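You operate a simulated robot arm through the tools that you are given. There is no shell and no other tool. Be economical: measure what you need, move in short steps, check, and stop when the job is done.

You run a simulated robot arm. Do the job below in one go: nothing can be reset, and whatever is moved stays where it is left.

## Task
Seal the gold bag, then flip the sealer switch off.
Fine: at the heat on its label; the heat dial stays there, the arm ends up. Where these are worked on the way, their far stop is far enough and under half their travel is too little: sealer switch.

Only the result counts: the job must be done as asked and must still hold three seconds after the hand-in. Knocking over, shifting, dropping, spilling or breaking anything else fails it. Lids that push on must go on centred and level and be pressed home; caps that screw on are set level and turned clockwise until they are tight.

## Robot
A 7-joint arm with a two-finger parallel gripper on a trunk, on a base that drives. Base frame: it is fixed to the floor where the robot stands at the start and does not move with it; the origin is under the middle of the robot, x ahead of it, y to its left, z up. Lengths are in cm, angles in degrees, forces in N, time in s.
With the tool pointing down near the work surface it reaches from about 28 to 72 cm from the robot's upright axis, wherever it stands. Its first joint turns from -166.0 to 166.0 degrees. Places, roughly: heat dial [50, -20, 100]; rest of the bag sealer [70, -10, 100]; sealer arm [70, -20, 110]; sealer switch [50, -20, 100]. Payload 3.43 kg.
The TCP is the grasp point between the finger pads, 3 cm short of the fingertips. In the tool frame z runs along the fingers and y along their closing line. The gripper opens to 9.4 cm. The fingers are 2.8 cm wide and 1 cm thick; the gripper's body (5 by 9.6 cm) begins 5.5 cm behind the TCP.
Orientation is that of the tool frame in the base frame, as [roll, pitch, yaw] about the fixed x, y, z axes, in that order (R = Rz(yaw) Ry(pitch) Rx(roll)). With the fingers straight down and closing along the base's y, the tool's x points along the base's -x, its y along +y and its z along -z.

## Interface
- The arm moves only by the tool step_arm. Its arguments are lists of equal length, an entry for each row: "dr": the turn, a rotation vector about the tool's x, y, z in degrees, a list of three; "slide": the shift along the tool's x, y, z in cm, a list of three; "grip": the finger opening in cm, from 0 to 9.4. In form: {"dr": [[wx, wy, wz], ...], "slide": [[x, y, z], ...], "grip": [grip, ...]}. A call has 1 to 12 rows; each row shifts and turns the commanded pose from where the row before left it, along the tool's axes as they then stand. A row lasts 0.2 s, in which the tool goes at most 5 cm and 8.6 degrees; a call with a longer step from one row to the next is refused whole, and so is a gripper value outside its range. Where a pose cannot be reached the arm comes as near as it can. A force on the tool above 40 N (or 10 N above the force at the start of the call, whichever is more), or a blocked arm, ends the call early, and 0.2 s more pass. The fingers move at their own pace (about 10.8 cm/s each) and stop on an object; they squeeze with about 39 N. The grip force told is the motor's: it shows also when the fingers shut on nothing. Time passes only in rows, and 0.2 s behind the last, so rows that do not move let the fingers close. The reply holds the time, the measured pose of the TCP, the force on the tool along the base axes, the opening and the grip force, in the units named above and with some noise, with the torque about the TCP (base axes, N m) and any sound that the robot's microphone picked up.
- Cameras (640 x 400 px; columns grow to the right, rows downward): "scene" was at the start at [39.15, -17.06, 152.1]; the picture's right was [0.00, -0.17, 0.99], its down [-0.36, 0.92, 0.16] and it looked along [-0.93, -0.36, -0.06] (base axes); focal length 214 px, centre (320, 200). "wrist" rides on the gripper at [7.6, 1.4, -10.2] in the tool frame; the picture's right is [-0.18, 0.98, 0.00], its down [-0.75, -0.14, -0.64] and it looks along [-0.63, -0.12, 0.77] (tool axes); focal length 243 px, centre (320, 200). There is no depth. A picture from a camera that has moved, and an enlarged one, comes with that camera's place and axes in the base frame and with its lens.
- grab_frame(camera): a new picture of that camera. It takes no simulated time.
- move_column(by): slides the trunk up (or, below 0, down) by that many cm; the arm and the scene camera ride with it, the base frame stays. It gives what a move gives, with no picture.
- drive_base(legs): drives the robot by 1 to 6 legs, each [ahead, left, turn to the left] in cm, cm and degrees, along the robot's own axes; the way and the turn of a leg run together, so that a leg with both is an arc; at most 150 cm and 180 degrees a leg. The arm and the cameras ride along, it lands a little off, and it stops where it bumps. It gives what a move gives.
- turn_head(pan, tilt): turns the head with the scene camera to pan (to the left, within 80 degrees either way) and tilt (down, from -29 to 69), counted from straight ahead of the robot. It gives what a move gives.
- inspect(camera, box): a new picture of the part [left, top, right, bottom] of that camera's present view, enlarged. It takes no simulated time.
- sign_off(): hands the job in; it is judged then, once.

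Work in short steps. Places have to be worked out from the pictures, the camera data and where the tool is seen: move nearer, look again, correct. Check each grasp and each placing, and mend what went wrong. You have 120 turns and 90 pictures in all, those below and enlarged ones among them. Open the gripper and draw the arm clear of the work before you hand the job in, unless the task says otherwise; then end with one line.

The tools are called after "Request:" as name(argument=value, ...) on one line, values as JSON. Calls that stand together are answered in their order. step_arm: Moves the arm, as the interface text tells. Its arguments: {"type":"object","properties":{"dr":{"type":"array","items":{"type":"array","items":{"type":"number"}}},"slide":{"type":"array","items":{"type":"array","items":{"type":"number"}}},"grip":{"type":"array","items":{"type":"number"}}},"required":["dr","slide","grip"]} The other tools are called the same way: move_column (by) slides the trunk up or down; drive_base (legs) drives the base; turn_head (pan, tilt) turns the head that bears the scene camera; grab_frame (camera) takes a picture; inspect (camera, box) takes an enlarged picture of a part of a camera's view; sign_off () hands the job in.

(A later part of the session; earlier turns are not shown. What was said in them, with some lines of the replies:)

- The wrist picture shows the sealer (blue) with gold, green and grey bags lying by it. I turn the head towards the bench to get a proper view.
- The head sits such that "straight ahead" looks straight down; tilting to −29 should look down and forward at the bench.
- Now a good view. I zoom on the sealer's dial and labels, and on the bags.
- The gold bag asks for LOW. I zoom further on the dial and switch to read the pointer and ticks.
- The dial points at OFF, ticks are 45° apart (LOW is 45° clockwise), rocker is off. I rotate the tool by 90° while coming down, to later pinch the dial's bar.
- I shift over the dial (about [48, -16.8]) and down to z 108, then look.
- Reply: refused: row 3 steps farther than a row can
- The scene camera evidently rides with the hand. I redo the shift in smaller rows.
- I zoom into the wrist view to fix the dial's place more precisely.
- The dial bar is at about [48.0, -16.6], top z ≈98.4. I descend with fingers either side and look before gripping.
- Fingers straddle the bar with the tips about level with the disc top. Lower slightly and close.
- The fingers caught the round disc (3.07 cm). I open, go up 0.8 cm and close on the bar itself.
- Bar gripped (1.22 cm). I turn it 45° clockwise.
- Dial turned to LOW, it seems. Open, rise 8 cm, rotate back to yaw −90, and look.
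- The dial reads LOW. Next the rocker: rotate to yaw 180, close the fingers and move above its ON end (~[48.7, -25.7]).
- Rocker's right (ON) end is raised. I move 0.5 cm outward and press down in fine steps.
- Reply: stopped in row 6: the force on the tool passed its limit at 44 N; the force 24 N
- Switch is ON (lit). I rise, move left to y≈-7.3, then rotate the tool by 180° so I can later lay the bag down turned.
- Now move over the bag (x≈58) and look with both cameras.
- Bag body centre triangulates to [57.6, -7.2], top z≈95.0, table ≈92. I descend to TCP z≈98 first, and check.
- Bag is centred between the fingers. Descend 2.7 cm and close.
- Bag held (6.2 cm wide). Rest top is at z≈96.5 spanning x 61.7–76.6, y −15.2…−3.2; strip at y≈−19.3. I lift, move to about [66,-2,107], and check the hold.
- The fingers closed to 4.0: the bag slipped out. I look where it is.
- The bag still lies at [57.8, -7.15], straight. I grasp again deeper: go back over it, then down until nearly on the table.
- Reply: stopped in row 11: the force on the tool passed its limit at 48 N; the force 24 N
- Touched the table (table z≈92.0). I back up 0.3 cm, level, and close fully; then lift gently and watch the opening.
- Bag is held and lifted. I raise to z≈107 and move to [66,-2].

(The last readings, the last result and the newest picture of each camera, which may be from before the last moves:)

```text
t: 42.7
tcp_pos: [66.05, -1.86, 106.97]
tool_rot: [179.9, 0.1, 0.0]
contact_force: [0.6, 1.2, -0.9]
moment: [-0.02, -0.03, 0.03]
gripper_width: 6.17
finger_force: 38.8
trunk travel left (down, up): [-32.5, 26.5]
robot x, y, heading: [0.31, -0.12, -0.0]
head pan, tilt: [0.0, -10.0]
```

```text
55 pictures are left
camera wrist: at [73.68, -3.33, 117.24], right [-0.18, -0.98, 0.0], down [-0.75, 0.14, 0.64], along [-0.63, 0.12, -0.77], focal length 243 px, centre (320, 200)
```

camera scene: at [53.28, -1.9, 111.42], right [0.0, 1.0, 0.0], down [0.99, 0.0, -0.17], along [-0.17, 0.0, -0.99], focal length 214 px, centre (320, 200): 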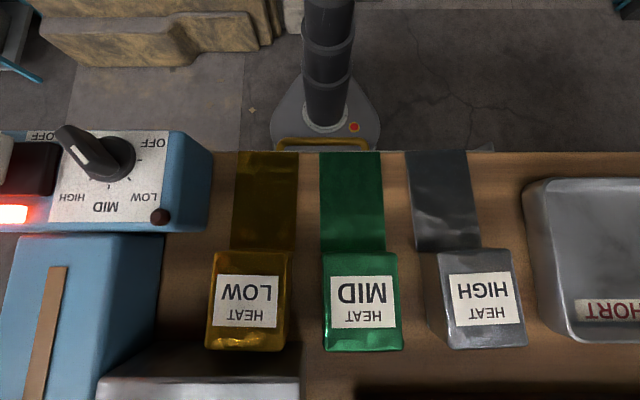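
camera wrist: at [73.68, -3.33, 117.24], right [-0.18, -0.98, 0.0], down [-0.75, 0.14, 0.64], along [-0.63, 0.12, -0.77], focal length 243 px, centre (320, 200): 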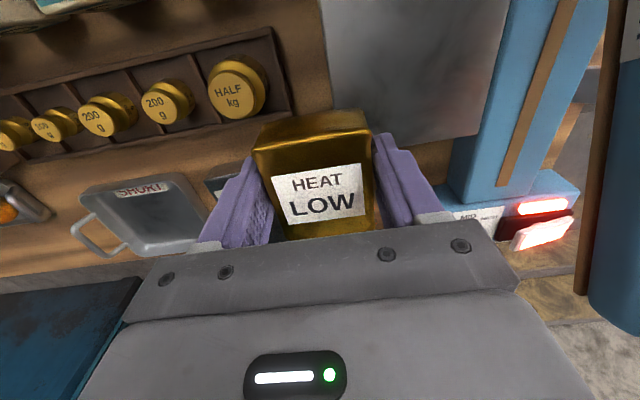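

Still held. Rotate the bag 90° (tail to point to −y).

Request:
step_arm(dr=[[0, 0, -8.2], [0, 0, -8.2], [0, 0, -8.2], [0, 0, -8.2], [0, 0, -8.2], [0, 0, -8.2], [0, 0, -8.2], [0, 0, -8.2], [0, 0, -8.2], [0, 0, -8.2], [0, 0, -8]], slide=[[0, 0, 0], [0, 0, 0], [0, 0, 0], [0, 0, 0], [0, 0, 0], [0, 0, 0], [0, 0, 0], [0, 0, 0], [0, 0, 0], [0, 0, 0], [0, 0, 0]], grip=[0, 0, 0, 0, 0, 0, 0, 0, 0, 0, 0])

Request:
turn_head(pan=0, tilt=20)

Request:
grab_frame(camera="wrist")

Request:
grab_frame(camera="scene")

```text
t: 45.1
tcp_pos: [66.07, -1.92, 107.0]
tool_rot: [-179.9, 0.1, 90.2]
contact_force: [-0.6, -0.7, -1.1]
moment: [0.03, 0.02, 0.02]
gripper_width: 6.15
finger_force: 38.9
trunk travel left (down, up): [-32.5, 26.5]
robot x, y, heading: [0.4, 0.29, 0.2]
head pan, tilt: [0.0, -10.0]
```

```text
t: 46.1
tcp_pos: [66.05, -1.95, 107.09]
tool_rot: [-179.9, 0.0, 90.0]
contact_force: [0.1, 0.0, -1.1]
moment: [-0.01, 0.02, 0.02]
gripper_width: 6.17
finger_force: 38.6
trunk travel left (down, up): [-32.5, 26.5]
robot x, y, heading: [0.29, -0.18, 0.0]
head pan, tilt: [0.0, 20.0]
```

```text
54 pictures are left
camera wrist: at [67.5, 5.65, 117.2], right [0.98, -0.18, 0.0], down [-0.14, -0.75, 0.64], along [-0.12, -0.63, -0.77], focal length 243 px, centre (320, 200)
```

wrist: 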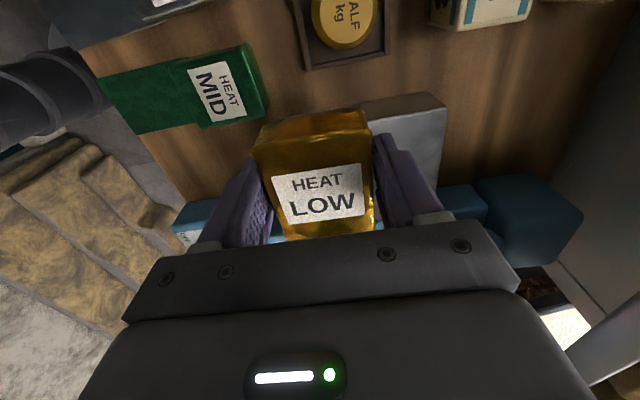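

```text
53 pictures are left
camera scene: at [66.07, -9.65, 110.61], right [-1.0, 0.0, 0.0], down [0.0, 0.94, 0.34], along [0.0, 0.34, -0.94], focal length 214 px, centre (320, 200)
```

scene: 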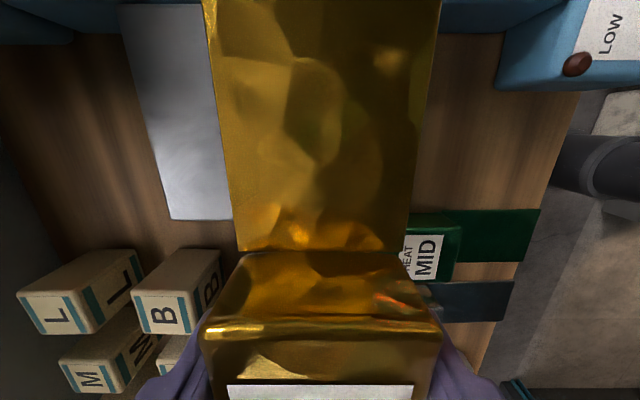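

Check the tail's end by tilting the camera outwards.

Request:
turn_head(pan=0, tilt=-10)

Request:
grab_frame(camera="scene")

```text
t: 47.0
tcp_pos: [66.01, -1.93, 107.02]
tool_rot: [-179.9, 0.0, 90.1]
contact_force: [0.5, 0.1, 0.0]
moment: [-0.01, -0.01, -0.02]
gripper_width: 6.17
finger_force: 39.4
trunk travel left (down, up): [-32.5, 26.5]
robot x, y, heading: [0.03, -0.3, 0.2]
head pan, tilt: [0.0, -10.0]
```

```text
52 pictures are left
camera scene: at [66.07, -14.39, 111.5], right [-1.0, 0.0, 0.0], down [0.0, 0.98, -0.18], along [0.0, -0.18, -0.98], focal length 214 px, centre (320, 200)
```

scene: 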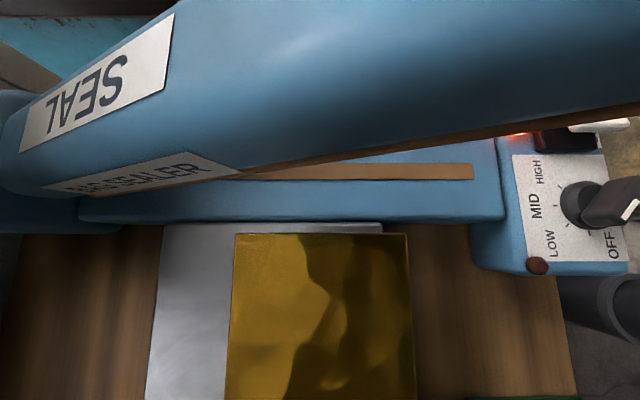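

Tail spans 3.5–12.6 cm from the TCP; strip at y≈−18.9, z≈97.5. I move to [67,-4.3], descend to TCP 102, and look along before sliding under the sealer arm.

Request:
step_arm(dr=[[0, 0, 0], [0, 0, 0], [0, 0, 0], [0, 0, 0]], slide=[[-2.3, 1, 0], [0, 0, 1.8], [0, 0, 1.8], [0, 0, 1.4]], grip=[0, 0, 0, 0])

Request:
turn_head(pan=0, tilt=5)

Request:
grab_frame(camera="scene")

Request:
grab_frame(camera="wrist")

```text
t: 48.0
tcp_pos: [67.23, -4.34, 102.19]
tool_rot: [179.9, 0.1, 90.0]
contact_force: [0.7, 0.3, 0.9]
moment: [-0.13, 0.07, 0.08]
gripper_width: 6.2
finger_force: 38.4
trunk travel left (down, up): [-32.5, 26.5]
robot x, y, heading: [-0.27, 0.2, 0.0]
head pan, tilt: [0.0, -10.0]
```

```text
t: 48.8
tcp_pos: [67.09, -4.09, 101.89]
tool_rot: [-179.9, 0.1, 90.0]
contact_force: [-0.4, -0.1, -0.1]
moment: [0.02, 0.06, 0.04]
gripper_width: 6.18
finger_force: 39.5
trunk travel left (down, up): [-32.5, 26.5]
robot x, y, heading: [0.01, -0.35, -0.2]
head pan, tilt: [0.0, 5.0]
```

```text
51 pictures are left
camera scene: at [67.09, -14.34, 105.7], right [-1.0, 0.0, 0.0], down [0.0, 1.0, 0.08], along [0.0, 0.08, -1.0], focal length 214 px, centre (320, 200)
```

scene: 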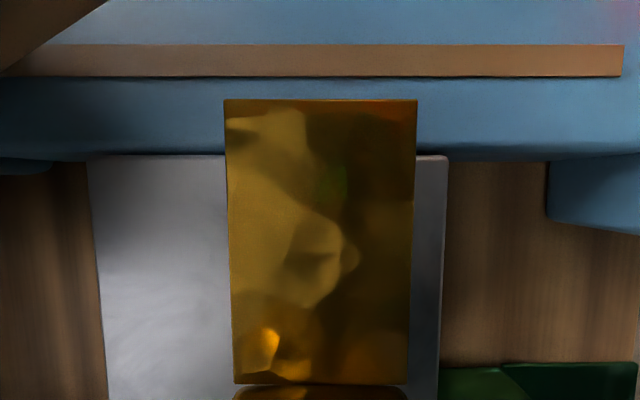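

```text
50 pictures are left
camera wrist: at [68.51, 3.39, 112.16], right [0.98, -0.18, 0.0], down [-0.14, -0.75, 0.64], along [-0.12, -0.63, -0.77], focal length 243 px, centre (320, 200)
```

wrist: 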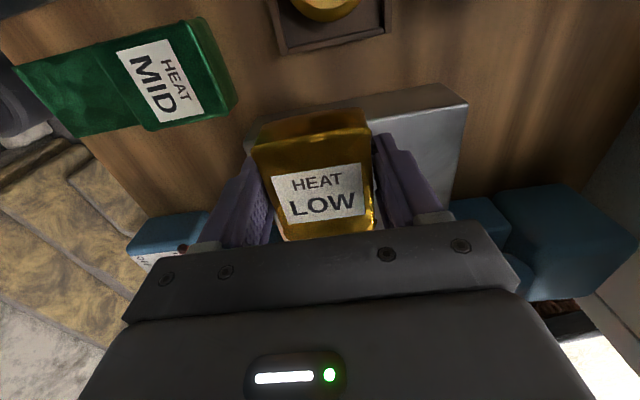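

Clear under the arm. Slide the bag 5.3 cm toward −y.

Request:
step_arm(dr=[[0, 0, 0], [0, 0, 0], [0, 0, 0], [0, 0, 0]], slide=[[-1.4, 0, 0], [-1.4, 0, 0], [-1.4, 0, 0], [-1.1, 0, 0]], grip=[0, 0, 0, 0])

Request:
grab_frame(camera="scene")

Request:
grab_frame(camera="wrist")

```text
t: 49.4
tcp_pos: [67.03, -4.73, 102.09]
tool_rot: [-180.0, -0.5, 90.6]
contact_force: [-3.9, 19.1, 2.3]
moment: [-1.83, -0.14, -1.05]
gripper_width: 6.16
finger_force: 39.5
trunk travel left (down, up): [-32.5, 26.5]
robot x, y, heading: [-0.25, -0.33, 0.5]
head pan, tilt: [0.0, 5.0]
stopped in row 2: the force on the tool passed its limit at 47 N (the readings are from after the stop); the commanded pose is now the measured one
```

```text
49 pictures are left
camera scene: at [67.09, -14.73, 105.71], right [-1.0, -0.01, 0.01], down [-0.01, 0.99, 0.11], along [-0.01, 0.11, -0.99], focal length 214 px, centre (320, 200)
```

scene: 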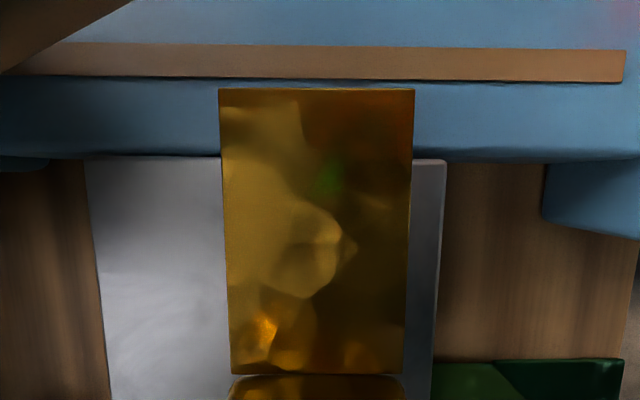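

```text
48 pictures are left
camera wrist: at [68.4, 2.79, 112.39], right [0.98, -0.17, 0.0], down [-0.13, -0.76, 0.64], along [-0.11, -0.63, -0.77], focal length 243 px, centre (320, 200)
```

wrist: 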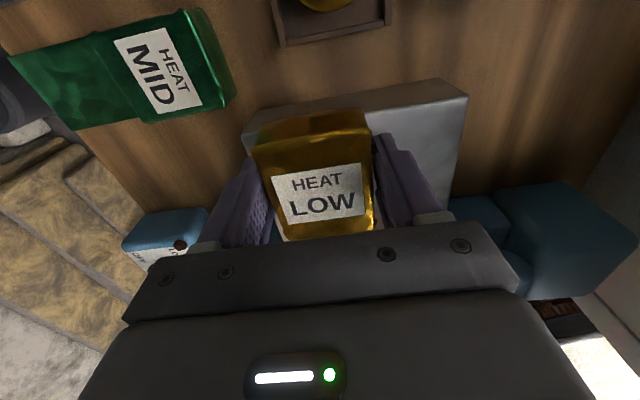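

Something high on the hand (~9 cm above and ~12 cm toward −y of the TCP, likely the head) met the raised sealer arm. I back off, level out, tilt the head fully inward and go to x≈69, where the arm is lower.

Request:
step_arm(dr=[[0, -0.5, 0.6], [0, 0, 0]], slide=[[0.6, 0, 0], [0, 2, 0]], grip=[0, 0])

Request:
turn_head(pan=0, tilt=69)

Request:
grab_frame(camera="scene")

Request:
step_arm(dr=[[0, 0, 0], [0, 0, 0], [0, 0, 0]], slide=[[-0.7, 0, 0], [-0.7, 0, 0], [-0.6, 0, 0]], grip=[0, 0, 0])

```text
t: 50.0
tcp_pos: [69.12, -4.95, 101.93]
tool_rot: [-179.9, 0.2, 89.9]
contact_force: [1.0, 3.4, -1.6]
moment: [-0.06, 0.07, 0.04]
gripper_width: 6.17
finger_force: 38.8
trunk travel left (down, up): [-32.5, 26.5]
robot x, y, heading: [-0.19, -0.34, 0.1]
head pan, tilt: [0.0, 5.0]
```

```text
t: 51.3
tcp_pos: [69.12, -4.79, 102.04]
tool_rot: [-179.9, 0.0, 89.7]
contact_force: [-0.4, 0.4, -0.7]
moment: [0.01, 0.02, 0.0]
gripper_width: 6.17
finger_force: 39.7
trunk travel left (down, up): [-32.5, 26.5]
robot x, y, heading: [-0.27, 0.32, 0.0]
head pan, tilt: [0.0, 68.8]
```

```text
47 pictures are left
camera scene: at [69.14, -5.68, 109.34], right [-1.0, 0.0, 0.0], down [0.0, 0.37, 0.93], along [0.0, 0.93, -0.37], focal length 214 px, centre (320, 200)
```

scene: 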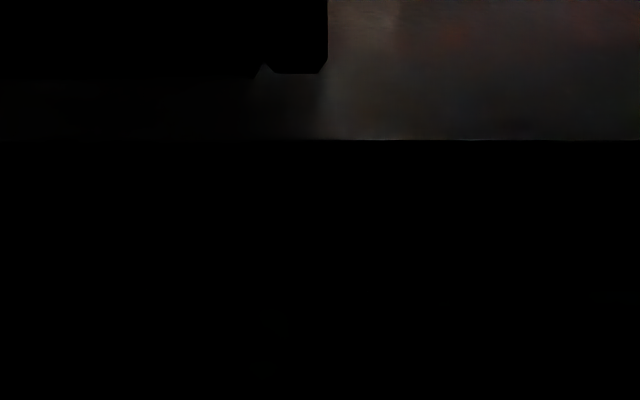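

```text
t: 52.1
tcp_pos: [69.17, -6.81, 101.97]
tool_rot: [-179.9, 0.1, 89.8]
contact_force: [-0.4, 0.4, -0.9]
moment: [0.03, 0.0, -0.01]
gripper_width: 6.18
finger_force: 38.8
trunk travel left (down, up): [-32.5, 26.5]
robot x, y, heading: [-0.03, 0.08, 0.5]
head pan, tilt: [0.0, 68.8]
```

Now free. Continue to y≈−9.5 in small steps.

Request:
step_arm(dr=[[0, 0, 0], [0, 0, 0], [0, 0, 0], [0, 0, 0]], slide=[[-0.7, 0, 0], [-0.7, 0, 0], [-0.7, 0, 0], [-0.5, 0, 0]], grip=[0, 0, 0, 0])

Request:
grab_frame(camera="wrist")

```text
t: 53.1
tcp_pos: [69.13, -9.36, 102.12]
tool_rot: [-179.9, 0.1, 89.8]
contact_force: [0.4, -0.4, -0.6]
moment: [0.01, 0.01, 0.01]
gripper_width: 6.18
finger_force: 39.3
trunk travel left (down, up): [-32.5, 26.5]
robot x, y, heading: [-0.07, 0.38, 0.2]
head pan, tilt: [0.0, 68.8]
```

```text
46 pictures are left
camera wrist: at [70.57, -1.76, 112.24], right [0.98, -0.19, 0.0], down [-0.14, -0.75, 0.64], along [-0.12, -0.63, -0.77], focal length 243 px, centre (320, 200)
```

wrist: 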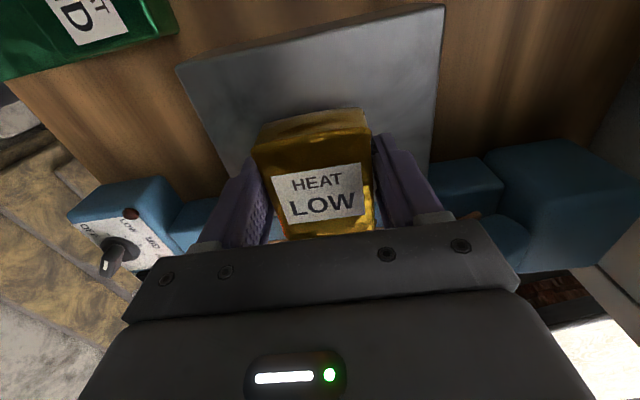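

Placed above the rest; now lower slowly until contact (expected around TCP 99.6).

Request:
step_arm(dr=[[0, 0, 0], [0, 0, 0], [0, 0, 0], [0, 0, 0], [0, 0, 0], [0, 0, 0]], slide=[[0, 0, 0.7], [0, 0, 0.6], [0, 0, 0.3], [0, 0, 0.25], [0, 0, 0.2], [0, 0, 0.15]], grip=[0, 0, 0, 0, 0, 0])

```text
t: 54.5
tcp_pos: [69.09, -9.33, 100.02]
tool_rot: [179.9, 0.1, 89.9]
contact_force: [0.2, 1.4, 13.1]
moment: [0.28, 0.21, 0.06]
gripper_width: 6.18
finger_force: 38.7
trunk travel left (down, up): [-32.5, 26.5]
robot x, y, heading: [-0.13, -0.14, 0.2]
head pan, tilt: [0.0, 68.8]
```

Bag rests on the plate (13 N through the body). Release and rise straight up.

Request:
step_arm(dr=[[0, 0, 0], [0, 0, 0], [0, 0, 0], [0, 0, 0], [0, 0, 0], [0, 0, 0]], slide=[[0, 0, 0], [0, 0, 0], [0, 0, 0], [0, 0, -0.8], [0, 0, -1.5], [0, 0, -2]], grip=[6.6, 7.5, 8, 8, 8, 8])

Request:
grab_frame(camera="wrist")

```text
t: 55.9
tcp_pos: [69.1, -9.47, 103.98]
tool_rot: [-179.9, 0.0, 89.8]
contact_force: [-0.8, 0.5, -0.4]
moment: [0.03, -0.01, -0.02]
gripper_width: 8.0
finger_force: 0.0
trunk travel left (down, up): [-32.5, 26.5]
robot x, y, heading: [-0.28, -0.29, 0.4]
head pan, tilt: [0.0, 68.8]
```

```text
45 pictures are left
camera wrist: at [70.55, -1.83, 114.26], right [0.98, -0.19, 0.0], down [-0.14, -0.75, 0.64], along [-0.12, -0.63, -0.77], focal length 243 px, centre (320, 200)
```

wrist: 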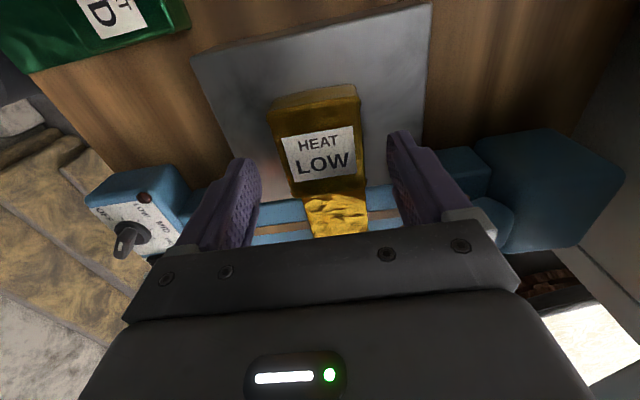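

The bag lies with its tail over the strip. I rise to z 118 and go near the knob, then look to locate it exactly.

Request:
step_arm(dr=[[0, 0, 0], [0, 0, 0], [0, 0, 0], [0, 0, 0], [0, 0, 0], [0, 0, 0], [0, 0, 0], [0, 0, 0]], slide=[[0, 0, -3], [0, 0, -4], [0, 0, -4], [0, 0, -4], [-3, -2.5, 0], [-3, -2.5, 0], [-3, -2.5, 0], [-1, -1, 0]], grip=[8, 6, 4, 2, 0, 0, 0, 0])

Request:
turn_head(pan=0, tilt=35)

Request:
grab_frame(camera="scene")

Request:
grab_frame(camera="wrist")

```text
t: 57.7
tcp_pos: [60.43, -19.28, 119.04]
tool_rot: [-179.9, 0.1, 89.8]
contact_force: [-0.2, -0.3, 0.4]
moment: [-0.04, -0.01, -0.03]
gripper_width: 0.0
finger_force: 33.3
trunk travel left (down, up): [-32.5, 26.5]
robot x, y, heading: [0.06, 0.15, 0.0]
head pan, tilt: [0.0, 68.8]
```

```text
t: 58.7
tcp_pos: [60.57, -19.26, 119.01]
tool_rot: [-179.9, 0.1, 89.8]
contact_force: [0.4, 0.8, -0.6]
moment: [-0.02, -0.01, -0.02]
gripper_width: 0.0
finger_force: 33.4
trunk travel left (down, up): [-32.5, 26.5]
robot x, y, heading: [0.15, 0.01, 0.2]
head pan, tilt: [0.0, 35.0]
```

```text
44 pictures are left
camera scene: at [60.52, -24.53, 123.19], right [-1.0, 0.0, 0.0], down [0.0, 0.82, 0.57], along [0.0, 0.57, -0.82], focal length 214 px, centre (320, 200)
```

scene: 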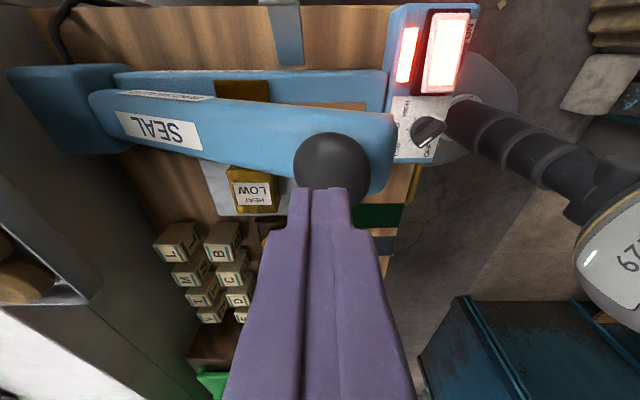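

```text
43 pictures are left
camera wrist: at [62.0, -11.64, 129.27], right [0.98, -0.19, 0.0], down [-0.14, -0.75, 0.64], along [-0.12, -0.63, -0.77], focal length 243 px, centre (320, 200)
```

wrist: 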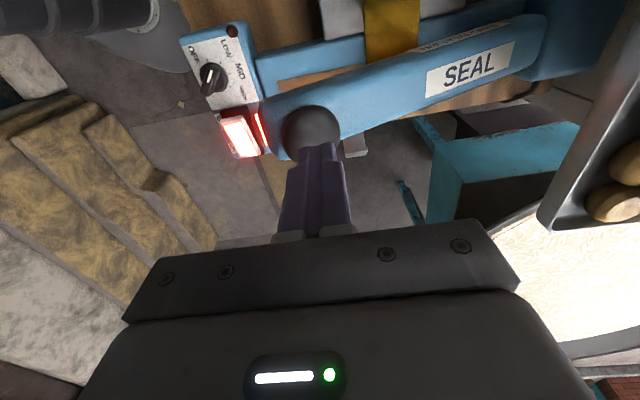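

Knob centre is about [59.9, -18.95, 111.6], top ≈113.6. I fold the head back in, centre over the knob and come down onto it, following the arm's arc for the first part.

Request:
turn_head(pan=0, tilt=69)

Request:
step_arm(dr=[[0, 0, 0], [0, 0, 0], [0, 0, 0], [0, 0, 0]], slide=[[0.3, -0.6, 0], [0, 0, 1.5], [0, 0, 0.8], [0, 0, 0.6]], grip=[0, 0, 0, 0])

Request:
grab_frame(camera="wrist")

```text
t: 59.7
tcp_pos: [60.44, -19.24, 119.08]
tool_rot: [-179.9, 0.1, 89.7]
contact_force: [0.2, 0.8, 0.0]
moment: [0.0, 0.0, 0.01]
gripper_width: 0.0
finger_force: 32.7
trunk travel left (down, up): [-32.5, 26.5]
robot x, y, heading: [0.03, 0.13, 0.3]
head pan, tilt: [0.0, 68.8]
```

```text
t: 60.7
tcp_pos: [60.08, -19.0, 116.2]
tool_rot: [180.0, 0.1, 89.8]
contact_force: [1.3, -0.4, 1.6]
moment: [0.0, -0.02, -0.01]
gripper_width: 0.0
finger_force: 32.8
trunk travel left (down, up): [-32.5, 26.5]
robot x, y, heading: [-0.01, 0.13, 0.4]
head pan, tilt: [0.0, 68.8]
```

```text
42 pictures are left
camera wrist: at [61.46, -11.4, 126.4], right [0.98, -0.19, 0.0], down [-0.14, -0.75, 0.64], along [-0.12, -0.63, -0.77], focal length 243 px, centre (320, 200)
```

wrist: 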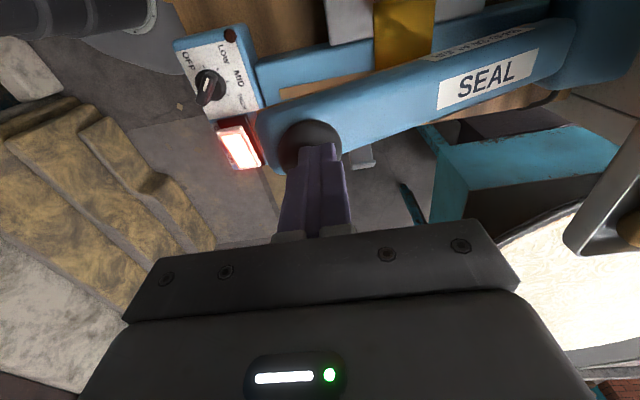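

Just touching the knob. I follow the arc down.

Request:
step_arm(dr=[[0, 0, 0], [0, 0, 0], [0, 0, 0], [0, 0, 0]], slide=[[0, -0.6, 1.17], [0, -0.57, 1.2], [0, -0.5, 1.23], [0, -0.44, 1.25]], grip=[0, 0, 0, 0])

Request:
grab_frame(camera="wrist")

```text
t: 61.7
tcp_pos: [57.79, -19.03, 111.36]
tool_rot: [-179.9, 0.1, 89.8]
contact_force: [0.4, 1.0, 1.2]
moment: [-0.05, 0.01, -0.04]
gripper_width: 0.0
finger_force: 33.2
trunk travel left (down, up): [-32.5, 26.5]
robot x, y, heading: [0.15, 0.08, 0.3]
head pan, tilt: [0.0, 68.8]
```

```text
41 pictures are left
camera wrist: at [59.3, -11.44, 121.55], right [0.98, -0.19, 0.0], down [-0.14, -0.75, 0.64], along [-0.12, -0.63, -0.77], focal length 243 px, centre (320, 200)
```

wrist: 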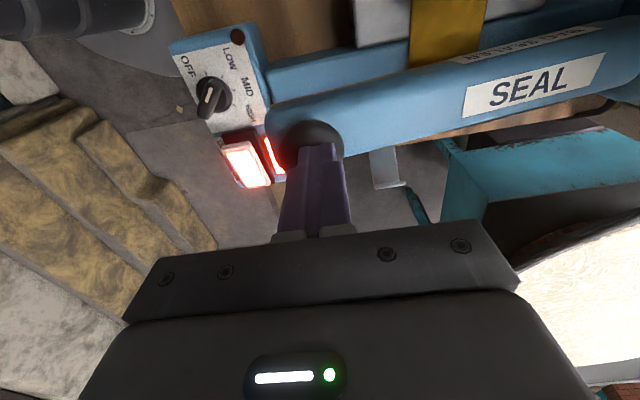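

The arm follows easily. Continue down the arc.

Request:
step_arm(dr=[[0, 0, 0], [0, 0, 0], [0, 0, 0], [0, 0, 0], [0, 0, 0], [0, 0, 0]], slide=[[0, -0.3, 1.2], [0, -0.25, 1.2], [0, -0.15, 1.0], [0, -0.1, 0.6], [0, 0, 0.4], [0, 0, 0.3]], grip=[0, 0, 0, 0, 0, 0])

Request:
grab_frame(camera="wrist")

```text
t: 63.1
tcp_pos: [57.03, -19.12, 106.92]
tool_rot: [179.8, 0.2, 89.8]
contact_force: [-3.6, -0.7, 17.0]
moment: [0.15, 0.12, -0.03]
gripper_width: 0.0
finger_force: 33.2
trunk travel left (down, up): [-32.5, 26.5]
robot x, y, heading: [0.05, 0.22, 0.4]
head pan, tilt: [0.0, 68.8]
```

```text
40 pictures are left
camera wrist: at [58.42, -11.44, 117.11], right [0.98, -0.19, 0.0], down [-0.15, -0.75, 0.64], along [-0.12, -0.63, -0.77], focal length 243 px, centre (320, 200)
```

wrist: 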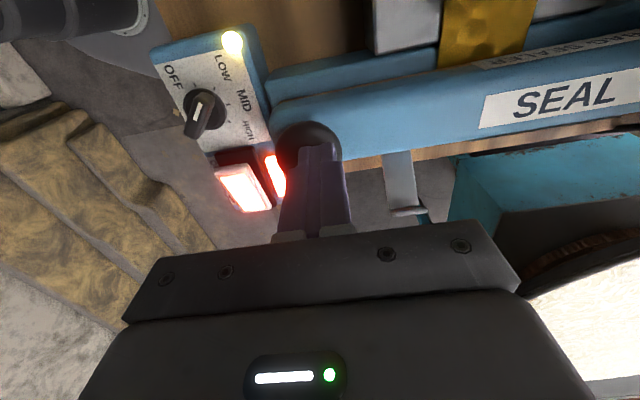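

The corner lamp came on: the jaw is closed and sealing. I press a touch more and hold, watching for lamp change or a sound.

Request:
step_arm(dr=[[0, 0, 0], [0, 0, 0], [0, 0, 0], [0, 0, 0], [0, 0, 0], [0, 0, 0]], slide=[[0, 0, 0.1], [0, 0, 0], [0, 0, 0], [0, 0, 0], [0, 0, 0], [0, 0, 0]], grip=[0, 0, 0, 0, 0, 0])

Request:
inspect(camera="wrist", box=[140, 10, 460, 220])

```text
t: 64.3
tcp_pos: [57.0, -19.12, 107.0]
tool_rot: [179.8, 0.2, 89.8]
contact_force: [-7.4, 1.8, 17.0]
moment: [0.22, 0.25, 0.07]
gripper_width: 0.01
finger_force: 33.0
trunk travel left (down, up): [-32.5, 26.5]
robot x, y, heading: [-0.03, 0.05, 0.2]
head pan, tilt: [0.0, 68.8]
stopped in row 6: the force on the tool passed its limit at 40 N (the readings are from after the stop); the commanded pose is now the measured one
```

```text
1.90 times, centred on (300, 115) of wrist
camera zoom: at [58.4, -11.42, 117.11], right [0.98, -0.19, 0.01], down [-0.15, -0.75, 0.64], along [-0.12, -0.63, -0.76], focal length 462 px, centre (358, 362)
```

zoom: 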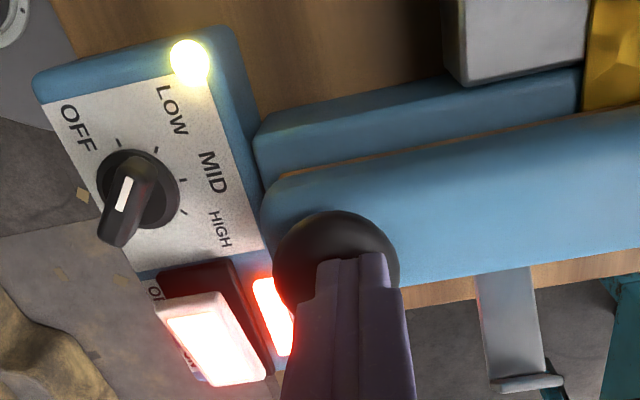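

Dial still at LOW, lamp lit (sealing). Keep holding.

Request:
step_arm(dr=[[0, 0, 0], [0, 0, 0], [0, 0, 0], [0, 0, 0], [0, 0, 0], [0, 0, 0], [0, 0, 0], [0, 0, 0]], slide=[[0, 0, 0], [0, 0, 0], [0, 0, 0], [0, 0, 0], [0, 0, 0], [0, 0, 0], [0, 0, 0], [0, 0, 0]], grip=[0, 0, 0, 0, 0, 0, 0, 0])

Request:
inspect(camera="wrist", box=[140, 10, 460, 220])

```text
t: 66.1
tcp_pos: [56.91, -19.0, 106.91]
tool_rot: [179.6, 0.2, 89.7]
contact_force: [-4.4, 1.4, 25.5]
moment: [0.28, 0.2, 0.03]
gripper_width: 0.01
finger_force: 32.9
trunk travel left (down, up): [-32.5, 26.5]
robot x, y, heading: [-0.05, 0.11, 0.2]
head pan, tilt: [0.0, 68.8]
```

```text
1.90 times, centred on (300, 115) of wrist
camera zoom: at [58.39, -11.42, 117.1], right [0.98, -0.19, 0.01], down [-0.15, -0.75, 0.64], along [-0.12, -0.63, -0.76], focal length 462 px, centre (358, 362)
```

zoom: 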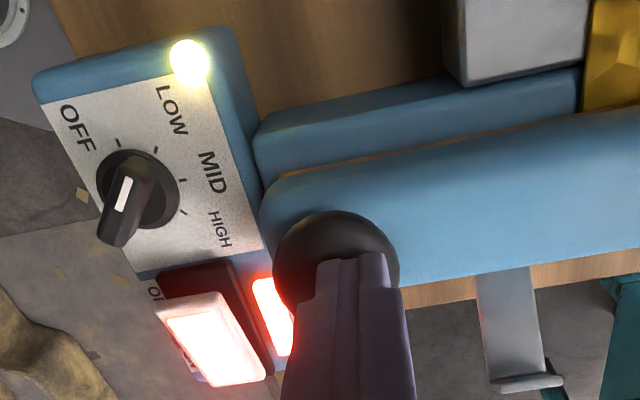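

Still sealing lamp, no sound yet. Hold a little longer.

Request:
step_arm(dr=[[0, 0, 0], [0, 0, 0], [0, 0, 0], [0, 0, 0], [0, 0, 0], [0, 0, 0], [0, 0, 0]], slide=[[0, 0, 0], [0, 0, 0], [0, 0, 0], [0, 0, 0], [0, 0, 0], [0, 0, 0], [0, 0, 0]], grip=[0, 0, 0, 0, 0, 0, 0])

Request:
inspect(camera="wrist", box=[140, 10, 640, 220])

```text
t: 67.7
tcp_pos: [57.05, -19.05, 106.84]
tool_rot: [179.7, 0.2, 89.8]
contact_force: [-3.8, 1.0, 27.3]
moment: [0.23, 0.18, -0.01]
gripper_width: 0.0
finger_force: 32.5
trunk travel left (down, up): [-32.5, 26.5]
robot x, y, heading: [0.14, -0.11, 0.2]
head pan, tilt: [0.0, 68.8]
```

```text
1.28 times, centred on (390, 115) of wrist
camera zoom: at [58.39, -11.43, 117.1], right [0.98, -0.19, 0.01], down [-0.15, -0.75, 0.64], along [-0.12, -0.63, -0.76], focal length 311 px, centre (230, 309)
```

zoom: 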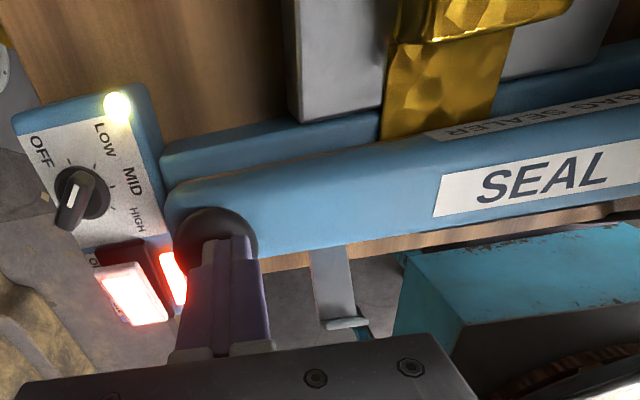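

Lamp unchanged after ~5 s. I hold some more seconds to see whether it goes out.

Request:
step_arm(dr=[[0, 0, 0], [0, 0, 0], [0, 0, 0], [0, 0, 0], [0, 0, 0], [0, 0, 0], [0, 0, 0], [0, 0, 0], [0, 0, 0], [0, 0, 0]], slide=[[0, 0, 0], [0, 0, 0], [0, 0, 0], [0, 0, 0], [0, 0, 0], [0, 0, 0], [0, 0, 0], [0, 0, 0], [0, 0, 0], [0, 0, 0]], grip=[0, 0, 0, 0, 0, 0, 0, 0, 0, 0])

Request:
inspect(camera="wrist", box=[140, 10, 640, 220])

```text
t: 69.9
tcp_pos: [56.88, -19.14, 106.88]
tool_rot: [179.7, 0.2, 89.8]
contact_force: [-2.1, -1.1, 29.2]
moment: [0.24, 0.13, -0.02]
gripper_width: 0.0
finger_force: 33.3
trunk travel left (down, up): [-32.5, 26.5]
robot x, y, heading: [0.07, 0.01, 0.1]
head pan, tilt: [0.0, 68.8]
```

```text
1.28 times, centred on (390, 115) of wrist
camera zoom: at [58.39, -11.43, 117.09], right [0.98, -0.19, 0.01], down [-0.15, -0.75, 0.64], along [-0.12, -0.63, -0.76], focal length 311 px, centre (230, 309)
```

zoom: 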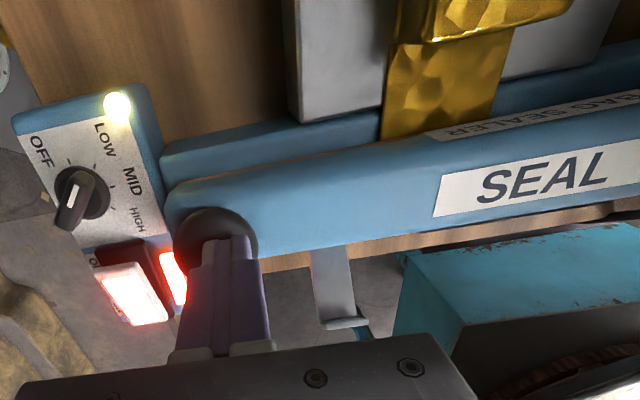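

Seven seconds should do. I rise slowly along the arc and see whether the arm springs back and the bag shows a seal line.

Request:
step_arm(dr=[[0, 0, 0], [0, 0, 0], [0, 0, 0], [0, 0, 0], [0, 0, 0]], slide=[[0, 0, -0.5], [0, 0.1, -0.8], [0, 0.15, -1], [0, 0.2, -1], [0, 0.3, -1]], grip=[0, 0, 0, 0, 0])

Request:
grab_frame(camera="wrist")

```text
t: 71.1
tcp_pos: [57.95, -18.92, 111.05]
tool_rot: [179.9, 0.3, 89.8]
contact_force: [1.6, 0.3, 1.6]
moment: [0.03, 0.01, 0.0]
gripper_width: 0.0
finger_force: 32.9
trunk travel left (down, up): [-32.5, 26.5]
robot x, y, heading: [-0.01, 0.57, 0.2]
head pan, tilt: [0.0, 68.8]
```

```text
35 pictures are left
camera wrist: at [59.32, -11.4, 121.22], right [0.98, -0.19, 0.0], down [-0.14, -0.75, 0.64], along [-0.12, -0.63, -0.76], focal length 243 px, centre (320, 200)
```

wrist: 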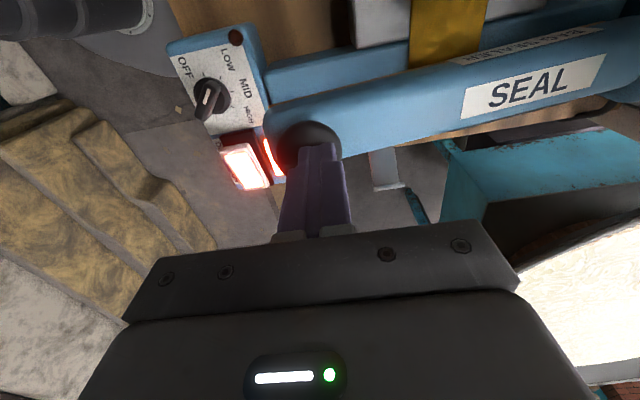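

The arm springs up with the hand. I continue up to clear it.

Request:
step_arm(dr=[[0, 0, 0], [0, 0, 0], [0, 0, 0], [0, 0, 0], [0, 0, 0], [0, 0, 0]], slide=[[0, 0.4, -1.2], [0, 0.5, -1.2], [0, 0.6, -1.2], [0, 0.6, -1.2], [0, 0, -2], [0, 0, -2]], grip=[0, 0, 0, 0, 0, 0])

Request:
turn_head(pan=0, tilt=40)

Request:
grab_frame(camera="wrist")

Request:
grab_frame(camera="scene")

```text
t: 72.5
tcp_pos: [60.14, -19.1, 119.91]
tool_rot: [179.9, 0.2, 89.8]
contact_force: [0.4, -0.7, -0.1]
moment: [0.0, -0.01, 0.02]
gripper_width: 0.0
finger_force: 33.0
trunk travel left (down, up): [-32.5, 26.5]
robot x, y, heading: [-0.08, 0.37, 0.3]
head pan, tilt: [0.0, 68.8]
```

```text
t: 73.4
tcp_pos: [60.04, -19.11, 119.79]
tool_rot: [179.8, 0.2, 89.7]
contact_force: [0.8, 0.8, 0.1]
moment: [-0.01, -0.02, 0.01]
gripper_width: 0.01
finger_force: 32.6
trunk travel left (down, up): [-32.5, 26.5]
robot x, y, heading: [-0.02, -0.12, 0.2]
head pan, tilt: [0.0, 40.0]
```

```text
34 pictures are left
camera wrist: at [61.43, -11.47, 130.05], right [0.98, -0.19, 0.0], down [-0.15, -0.75, 0.64], along [-0.12, -0.63, -0.76], focal length 243 px, centre (320, 200)
```

wrist: 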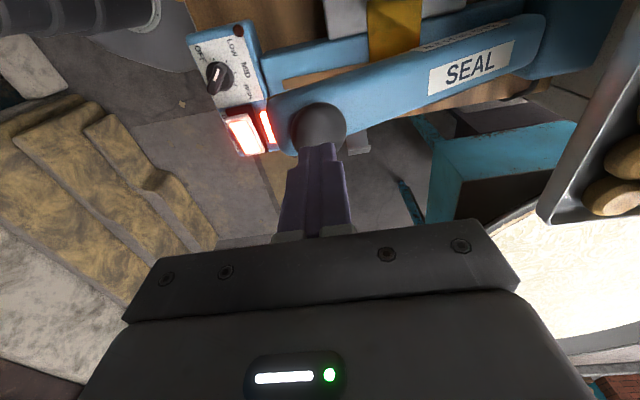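

```text
33 pictures are left
camera scene: at [59.97, -23.62, 124.28], right [-1.0, 0.0, 0.0], down [0.0, 0.77, 0.64], along [0.0, 0.64, -0.77], focal length 214 px, centre (320, 200)
```

scene: 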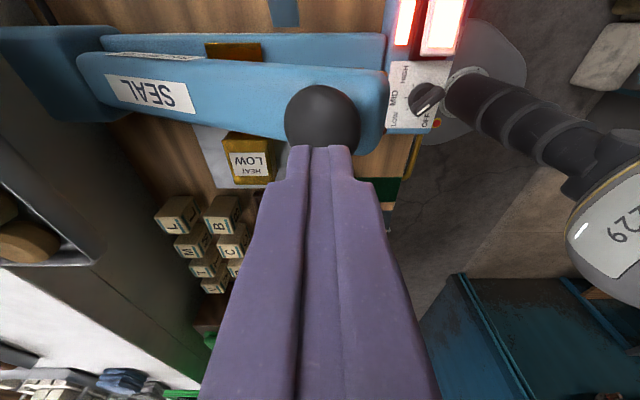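

Arm is up. I move back left to see whether the bag's tail shows a seal under the arm.

Request:
turn_head(pan=0, tilt=69)

Request:
step_arm(dr=[[0, 0, 0], [0, 0, 0], [0, 0, 0], [0, 0, 0], [0, 0, 0], [0, 0, 0], [0, 0, 0]], slide=[[3.5, 2.5, 0], [3.5, 2.5, 0], [3.5, 2.5, 0], [2, 1.5, 0], [0, 0, -2], [0, 0, 3], [0, 0, 3]], grip=[4, 8, 9, 9, 9, 9, 9])

Request:
inspect(camera="wrist", box=[180, 40, 460, 240])

```text
t: 74.3
tcp_pos: [60.03, -19.11, 119.86]
tool_rot: [179.8, 0.2, 89.8]
contact_force: [0.2, 1.3, -0.6]
moment: [0.01, 0.03, 0.02]
gripper_width: 0.01
finger_force: 32.8
trunk travel left (down, up): [-32.5, 26.5]
robot x, y, heading: [0.13, -0.07, 0.2]
head pan, tilt: [0.0, 68.8]
```

```text
t: 76.0
tcp_pos: [69.17, -6.58, 115.78]
tool_rot: [179.8, 0.2, 89.8]
contact_force: [-0.4, -1.0, 0.2]
moment: [-0.01, 0.0, -0.01]
gripper_width: 9.01
finger_force: 0.0
trunk travel left (down, up): [-32.5, 26.5]
robot x, y, heading: [-0.15, -0.06, 0.3]
head pan, tilt: [0.0, 68.8]
```

```text
2.00 times, centred on (320, 140) of wrist
camera zoom: at [70.55, 0.98, 125.98], right [0.98, -0.19, 0.0], down [-0.15, -0.75, 0.64], along [-0.12, -0.63, -0.76], focal length 485 px, centre (320, 320)
```

zoom: 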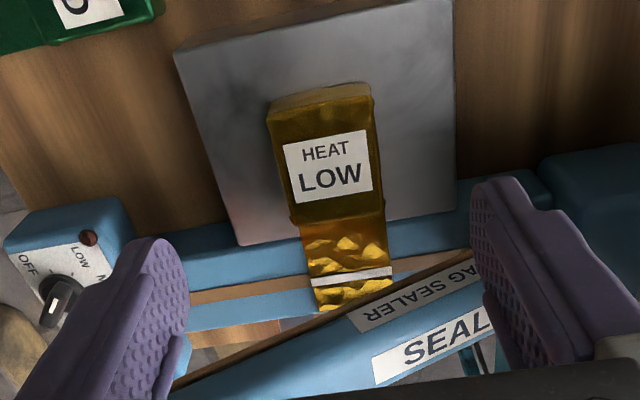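

A white seal line runs across the tail: sealed. Now the switch: I keep yaw 90 (hand clear of the sealer arm), go first back in x then over the rocker's OFF end.

Request:
step_arm(dr=[[0, 0, 0], [0, 0, 0], [0, 0, 0], [0, 0, 0], [0, 0, 0], [0, 0, 0], [0, 0, 0], [0, 0, 0], [0, 0, 0], [0, 0, 0], [0, 0, 0]], slide=[[0, -3.5, 0], [0, -3.5, 0], [0, -3.5, 0], [0, -3.5, 0], [0, -3.5, 0], [0, -2.9, 0], [-3.5, 0, 0], [-3.5, 0, 0], [-3.5, 0, 0], [-3.5, 0, 0], [-1.4, 0, 3]], grip=[9, 6, 3, 0, 0, 0, 0, 0, 0, 0, 0])

Request:
grab_frame(camera="wrist")

```text
t: 78.3
tcp_pos: [48.76, -21.91, 112.76]
tool_rot: [179.9, 0.1, 89.8]
contact_force: [0.6, 0.3, -1.0]
moment: [-0.01, 0.01, 0.0]
gripper_width: 0.0
finger_force: 33.1
trunk travel left (down, up): [-32.5, 26.5]
robot x, y, heading: [0.02, 0.28, 0.4]
head pan, tilt: [0.0, 68.8]
```

```text
31 pictures are left
camera wrist: at [50.18, -14.3, 123.03], right [0.98, -0.19, 0.0], down [-0.14, -0.75, 0.64], along [-0.12, -0.63, -0.76], focal length 243 px, centre (320, 200)
```

wrist: 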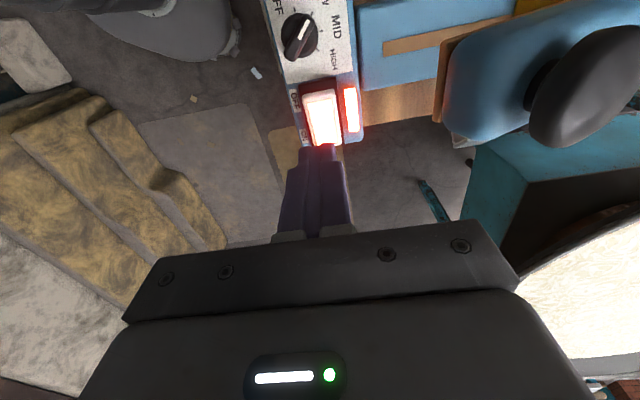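

Alignment over the OFF end ([48.7, −21.9]) confirmed. Press down.

Request:
step_arm(dr=[[0, 0, 0], [0, 0, 0], [0, 0, 0], [0, 0, 0], [0, 0, 0], [0, 0, 0], [0, 0, 0]], slide=[[0, 0, 3.5], [0, 0, 3.5], [0, 0, 2], [0, 0, 0.7], [0, 0, 0.5], [0, 0, 0.4], [0, 0, 0.3]], grip=[0, 0, 0, 0, 0, 0, 0])

Request:
grab_frame(camera="wrist")

```text
t: 80.0
tcp_pos: [48.61, -21.9, 101.93]
tool_rot: [179.8, 0.1, 89.8]
contact_force: [-0.2, 0.5, 6.4]
moment: [-0.08, 0.02, 0.0]
gripper_width: 0.04
finger_force: 33.2
trunk travel left (down, up): [-32.5, 26.5]
robot x, y, heading: [-0.01, 0.18, 0.2]
head pan, tilt: [0.0, 68.8]
```

```text
30 pictures are left
camera wrist: at [50.04, -14.38, 112.17], right [0.98, -0.19, 0.0], down [-0.15, -0.75, 0.64], along [-0.12, -0.63, -0.76], focal length 243 px, centre (320, 200)
```

wrist: 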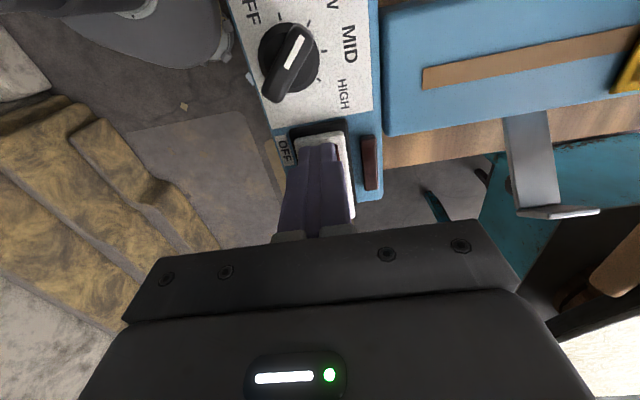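

Lights are out. Press 0.3 cm more to reach its stop, then rise clear.

Request:
step_arm(dr=[[0, 0, 0], [0, 0, 0], [0, 0, 0]], slide=[[0, 0, 0.15], [0, 0, 0.15], [0, 0, 0]], grip=[0, 0, 0])

Request:
step_arm(dr=[[0, 0, 0], [0, 0, 0], [0, 0, 0], [0, 0, 0], [0, 0, 0], [0, 0, 0], [0, 0, 0]], slide=[[0, 0, -1], [0, 0, -3], [0, 0, -4], [0, 0, -4], [0, 0, -4], [0, -3.5, 0], [0, -3.5, 0]], grip=[0, 0, 0, 0, 3, 6, 8])

Request:
turn_head(pan=0, tilt=30)

Request:
grab_frame(camera="wrist")

Request:
grab_frame(camera="scene")

```text
t: 80.7
tcp_pos: [48.74, -22.01, 101.89]
tool_rot: [179.5, 0.5, 89.8]
contact_force: [-6.3, 3.2, 18.4]
moment: [-0.11, 0.2, -0.09]
gripper_width: 0.0
finger_force: 33.3
trunk travel left (down, up): [-32.5, 26.5]
robot x, y, heading: [-0.15, -0.1, 0.4]
head pan, tilt: [0.0, 68.8]
stopped in row 3: the force on the tool passed its limit at 41 N (the readings are from after the stop); the commanded pose is now the measured one
```

```text
t: 82.3
tcp_pos: [41.54, -21.84, 117.76]
tool_rot: [179.6, 0.3, 89.9]
contact_force: [0.4, 1.0, 0.3]
moment: [-0.02, -0.03, -0.04]
gripper_width: 8.03
finger_force: 0.1
trunk travel left (down, up): [-32.5, 26.5]
robot x, y, heading: [-0.19, -0.18, 0.1]
head pan, tilt: [0.0, 68.8]
```

```text
t: 83.4
tcp_pos: [41.69, -21.83, 117.65]
tool_rot: [179.6, 0.3, 89.8]
contact_force: [-0.2, -0.2, -0.4]
moment: [-0.03, 0.0, 0.05]
gripper_width: 7.99
finger_force: 0.0
trunk travel left (down, up): [-32.5, 26.5]
robot x, y, heading: [0.1, 0.26, 0.2]
head pan, tilt: [0.0, 30.0]
```

```text
29 pictures are left
camera wrist: at [43.09, -14.26, 127.89], right [0.98, -0.19, 0.01], down [-0.15, -0.75, 0.65], along [-0.11, -0.64, -0.76], focal length 243 px, centre (320, 200)
```

wrist: 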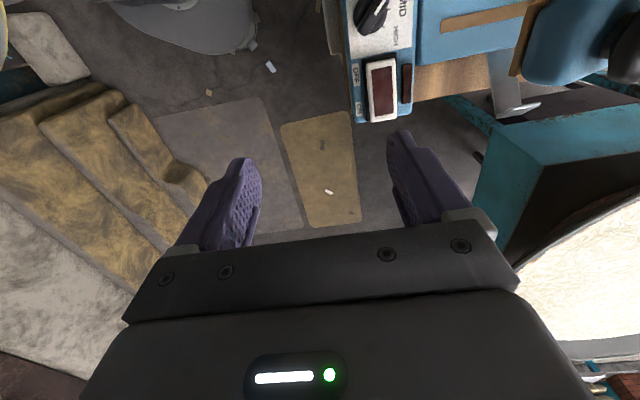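

```text
28 pictures are left
camera scene: at [41.67, -27.95, 121.6], right [-1.0, 0.0, -0.01], down [0.0, 0.87, 0.5], along [0.01, 0.5, -0.87], focal length 214 px, centre (320, 200)
```

scene: 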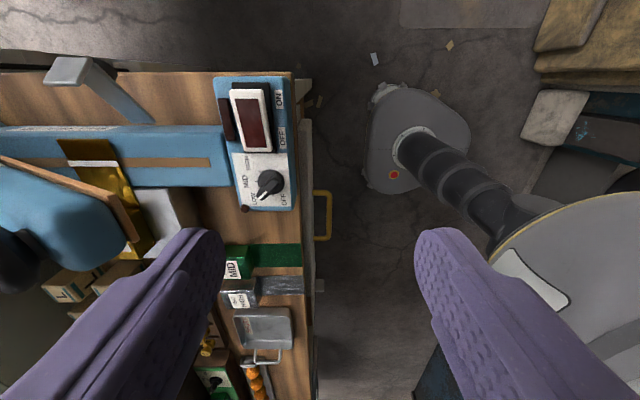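

Switch off, arm up, bag sealed. One last check of the dial.

Request:
inspect(camera="scene", box=[205, 70, 305, 220])

```text
2.67 times, centred on (255, 145) of scene
camera zoom: at [41.67, -27.95, 121.6], right [-1.0, 0.0, -0.01], down [0.0, 0.87, 0.5], along [0.01, 0.5, -0.87], focal length 572 px, centre (493, 347)
```

zoom: 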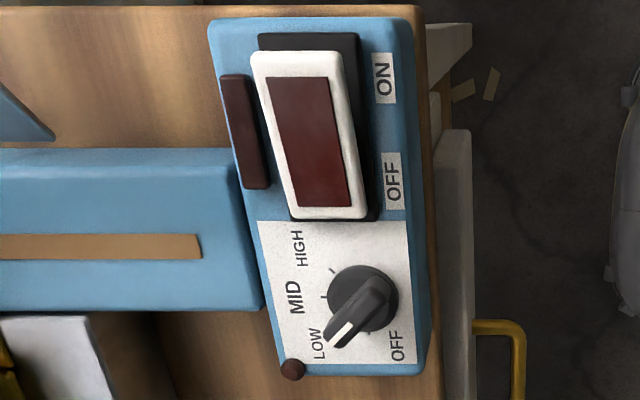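

The dial is at LOW, the rocker is at OFF and dark, the sealer arm is up, and the hand is clear. Handing in.

Request:
sign_off()

```text
The job is handed in.
```

The gold bag is sealed at LOW, the heat on its label. The sealer switch is off, the dial is still at LOW and the sealer arm is up.
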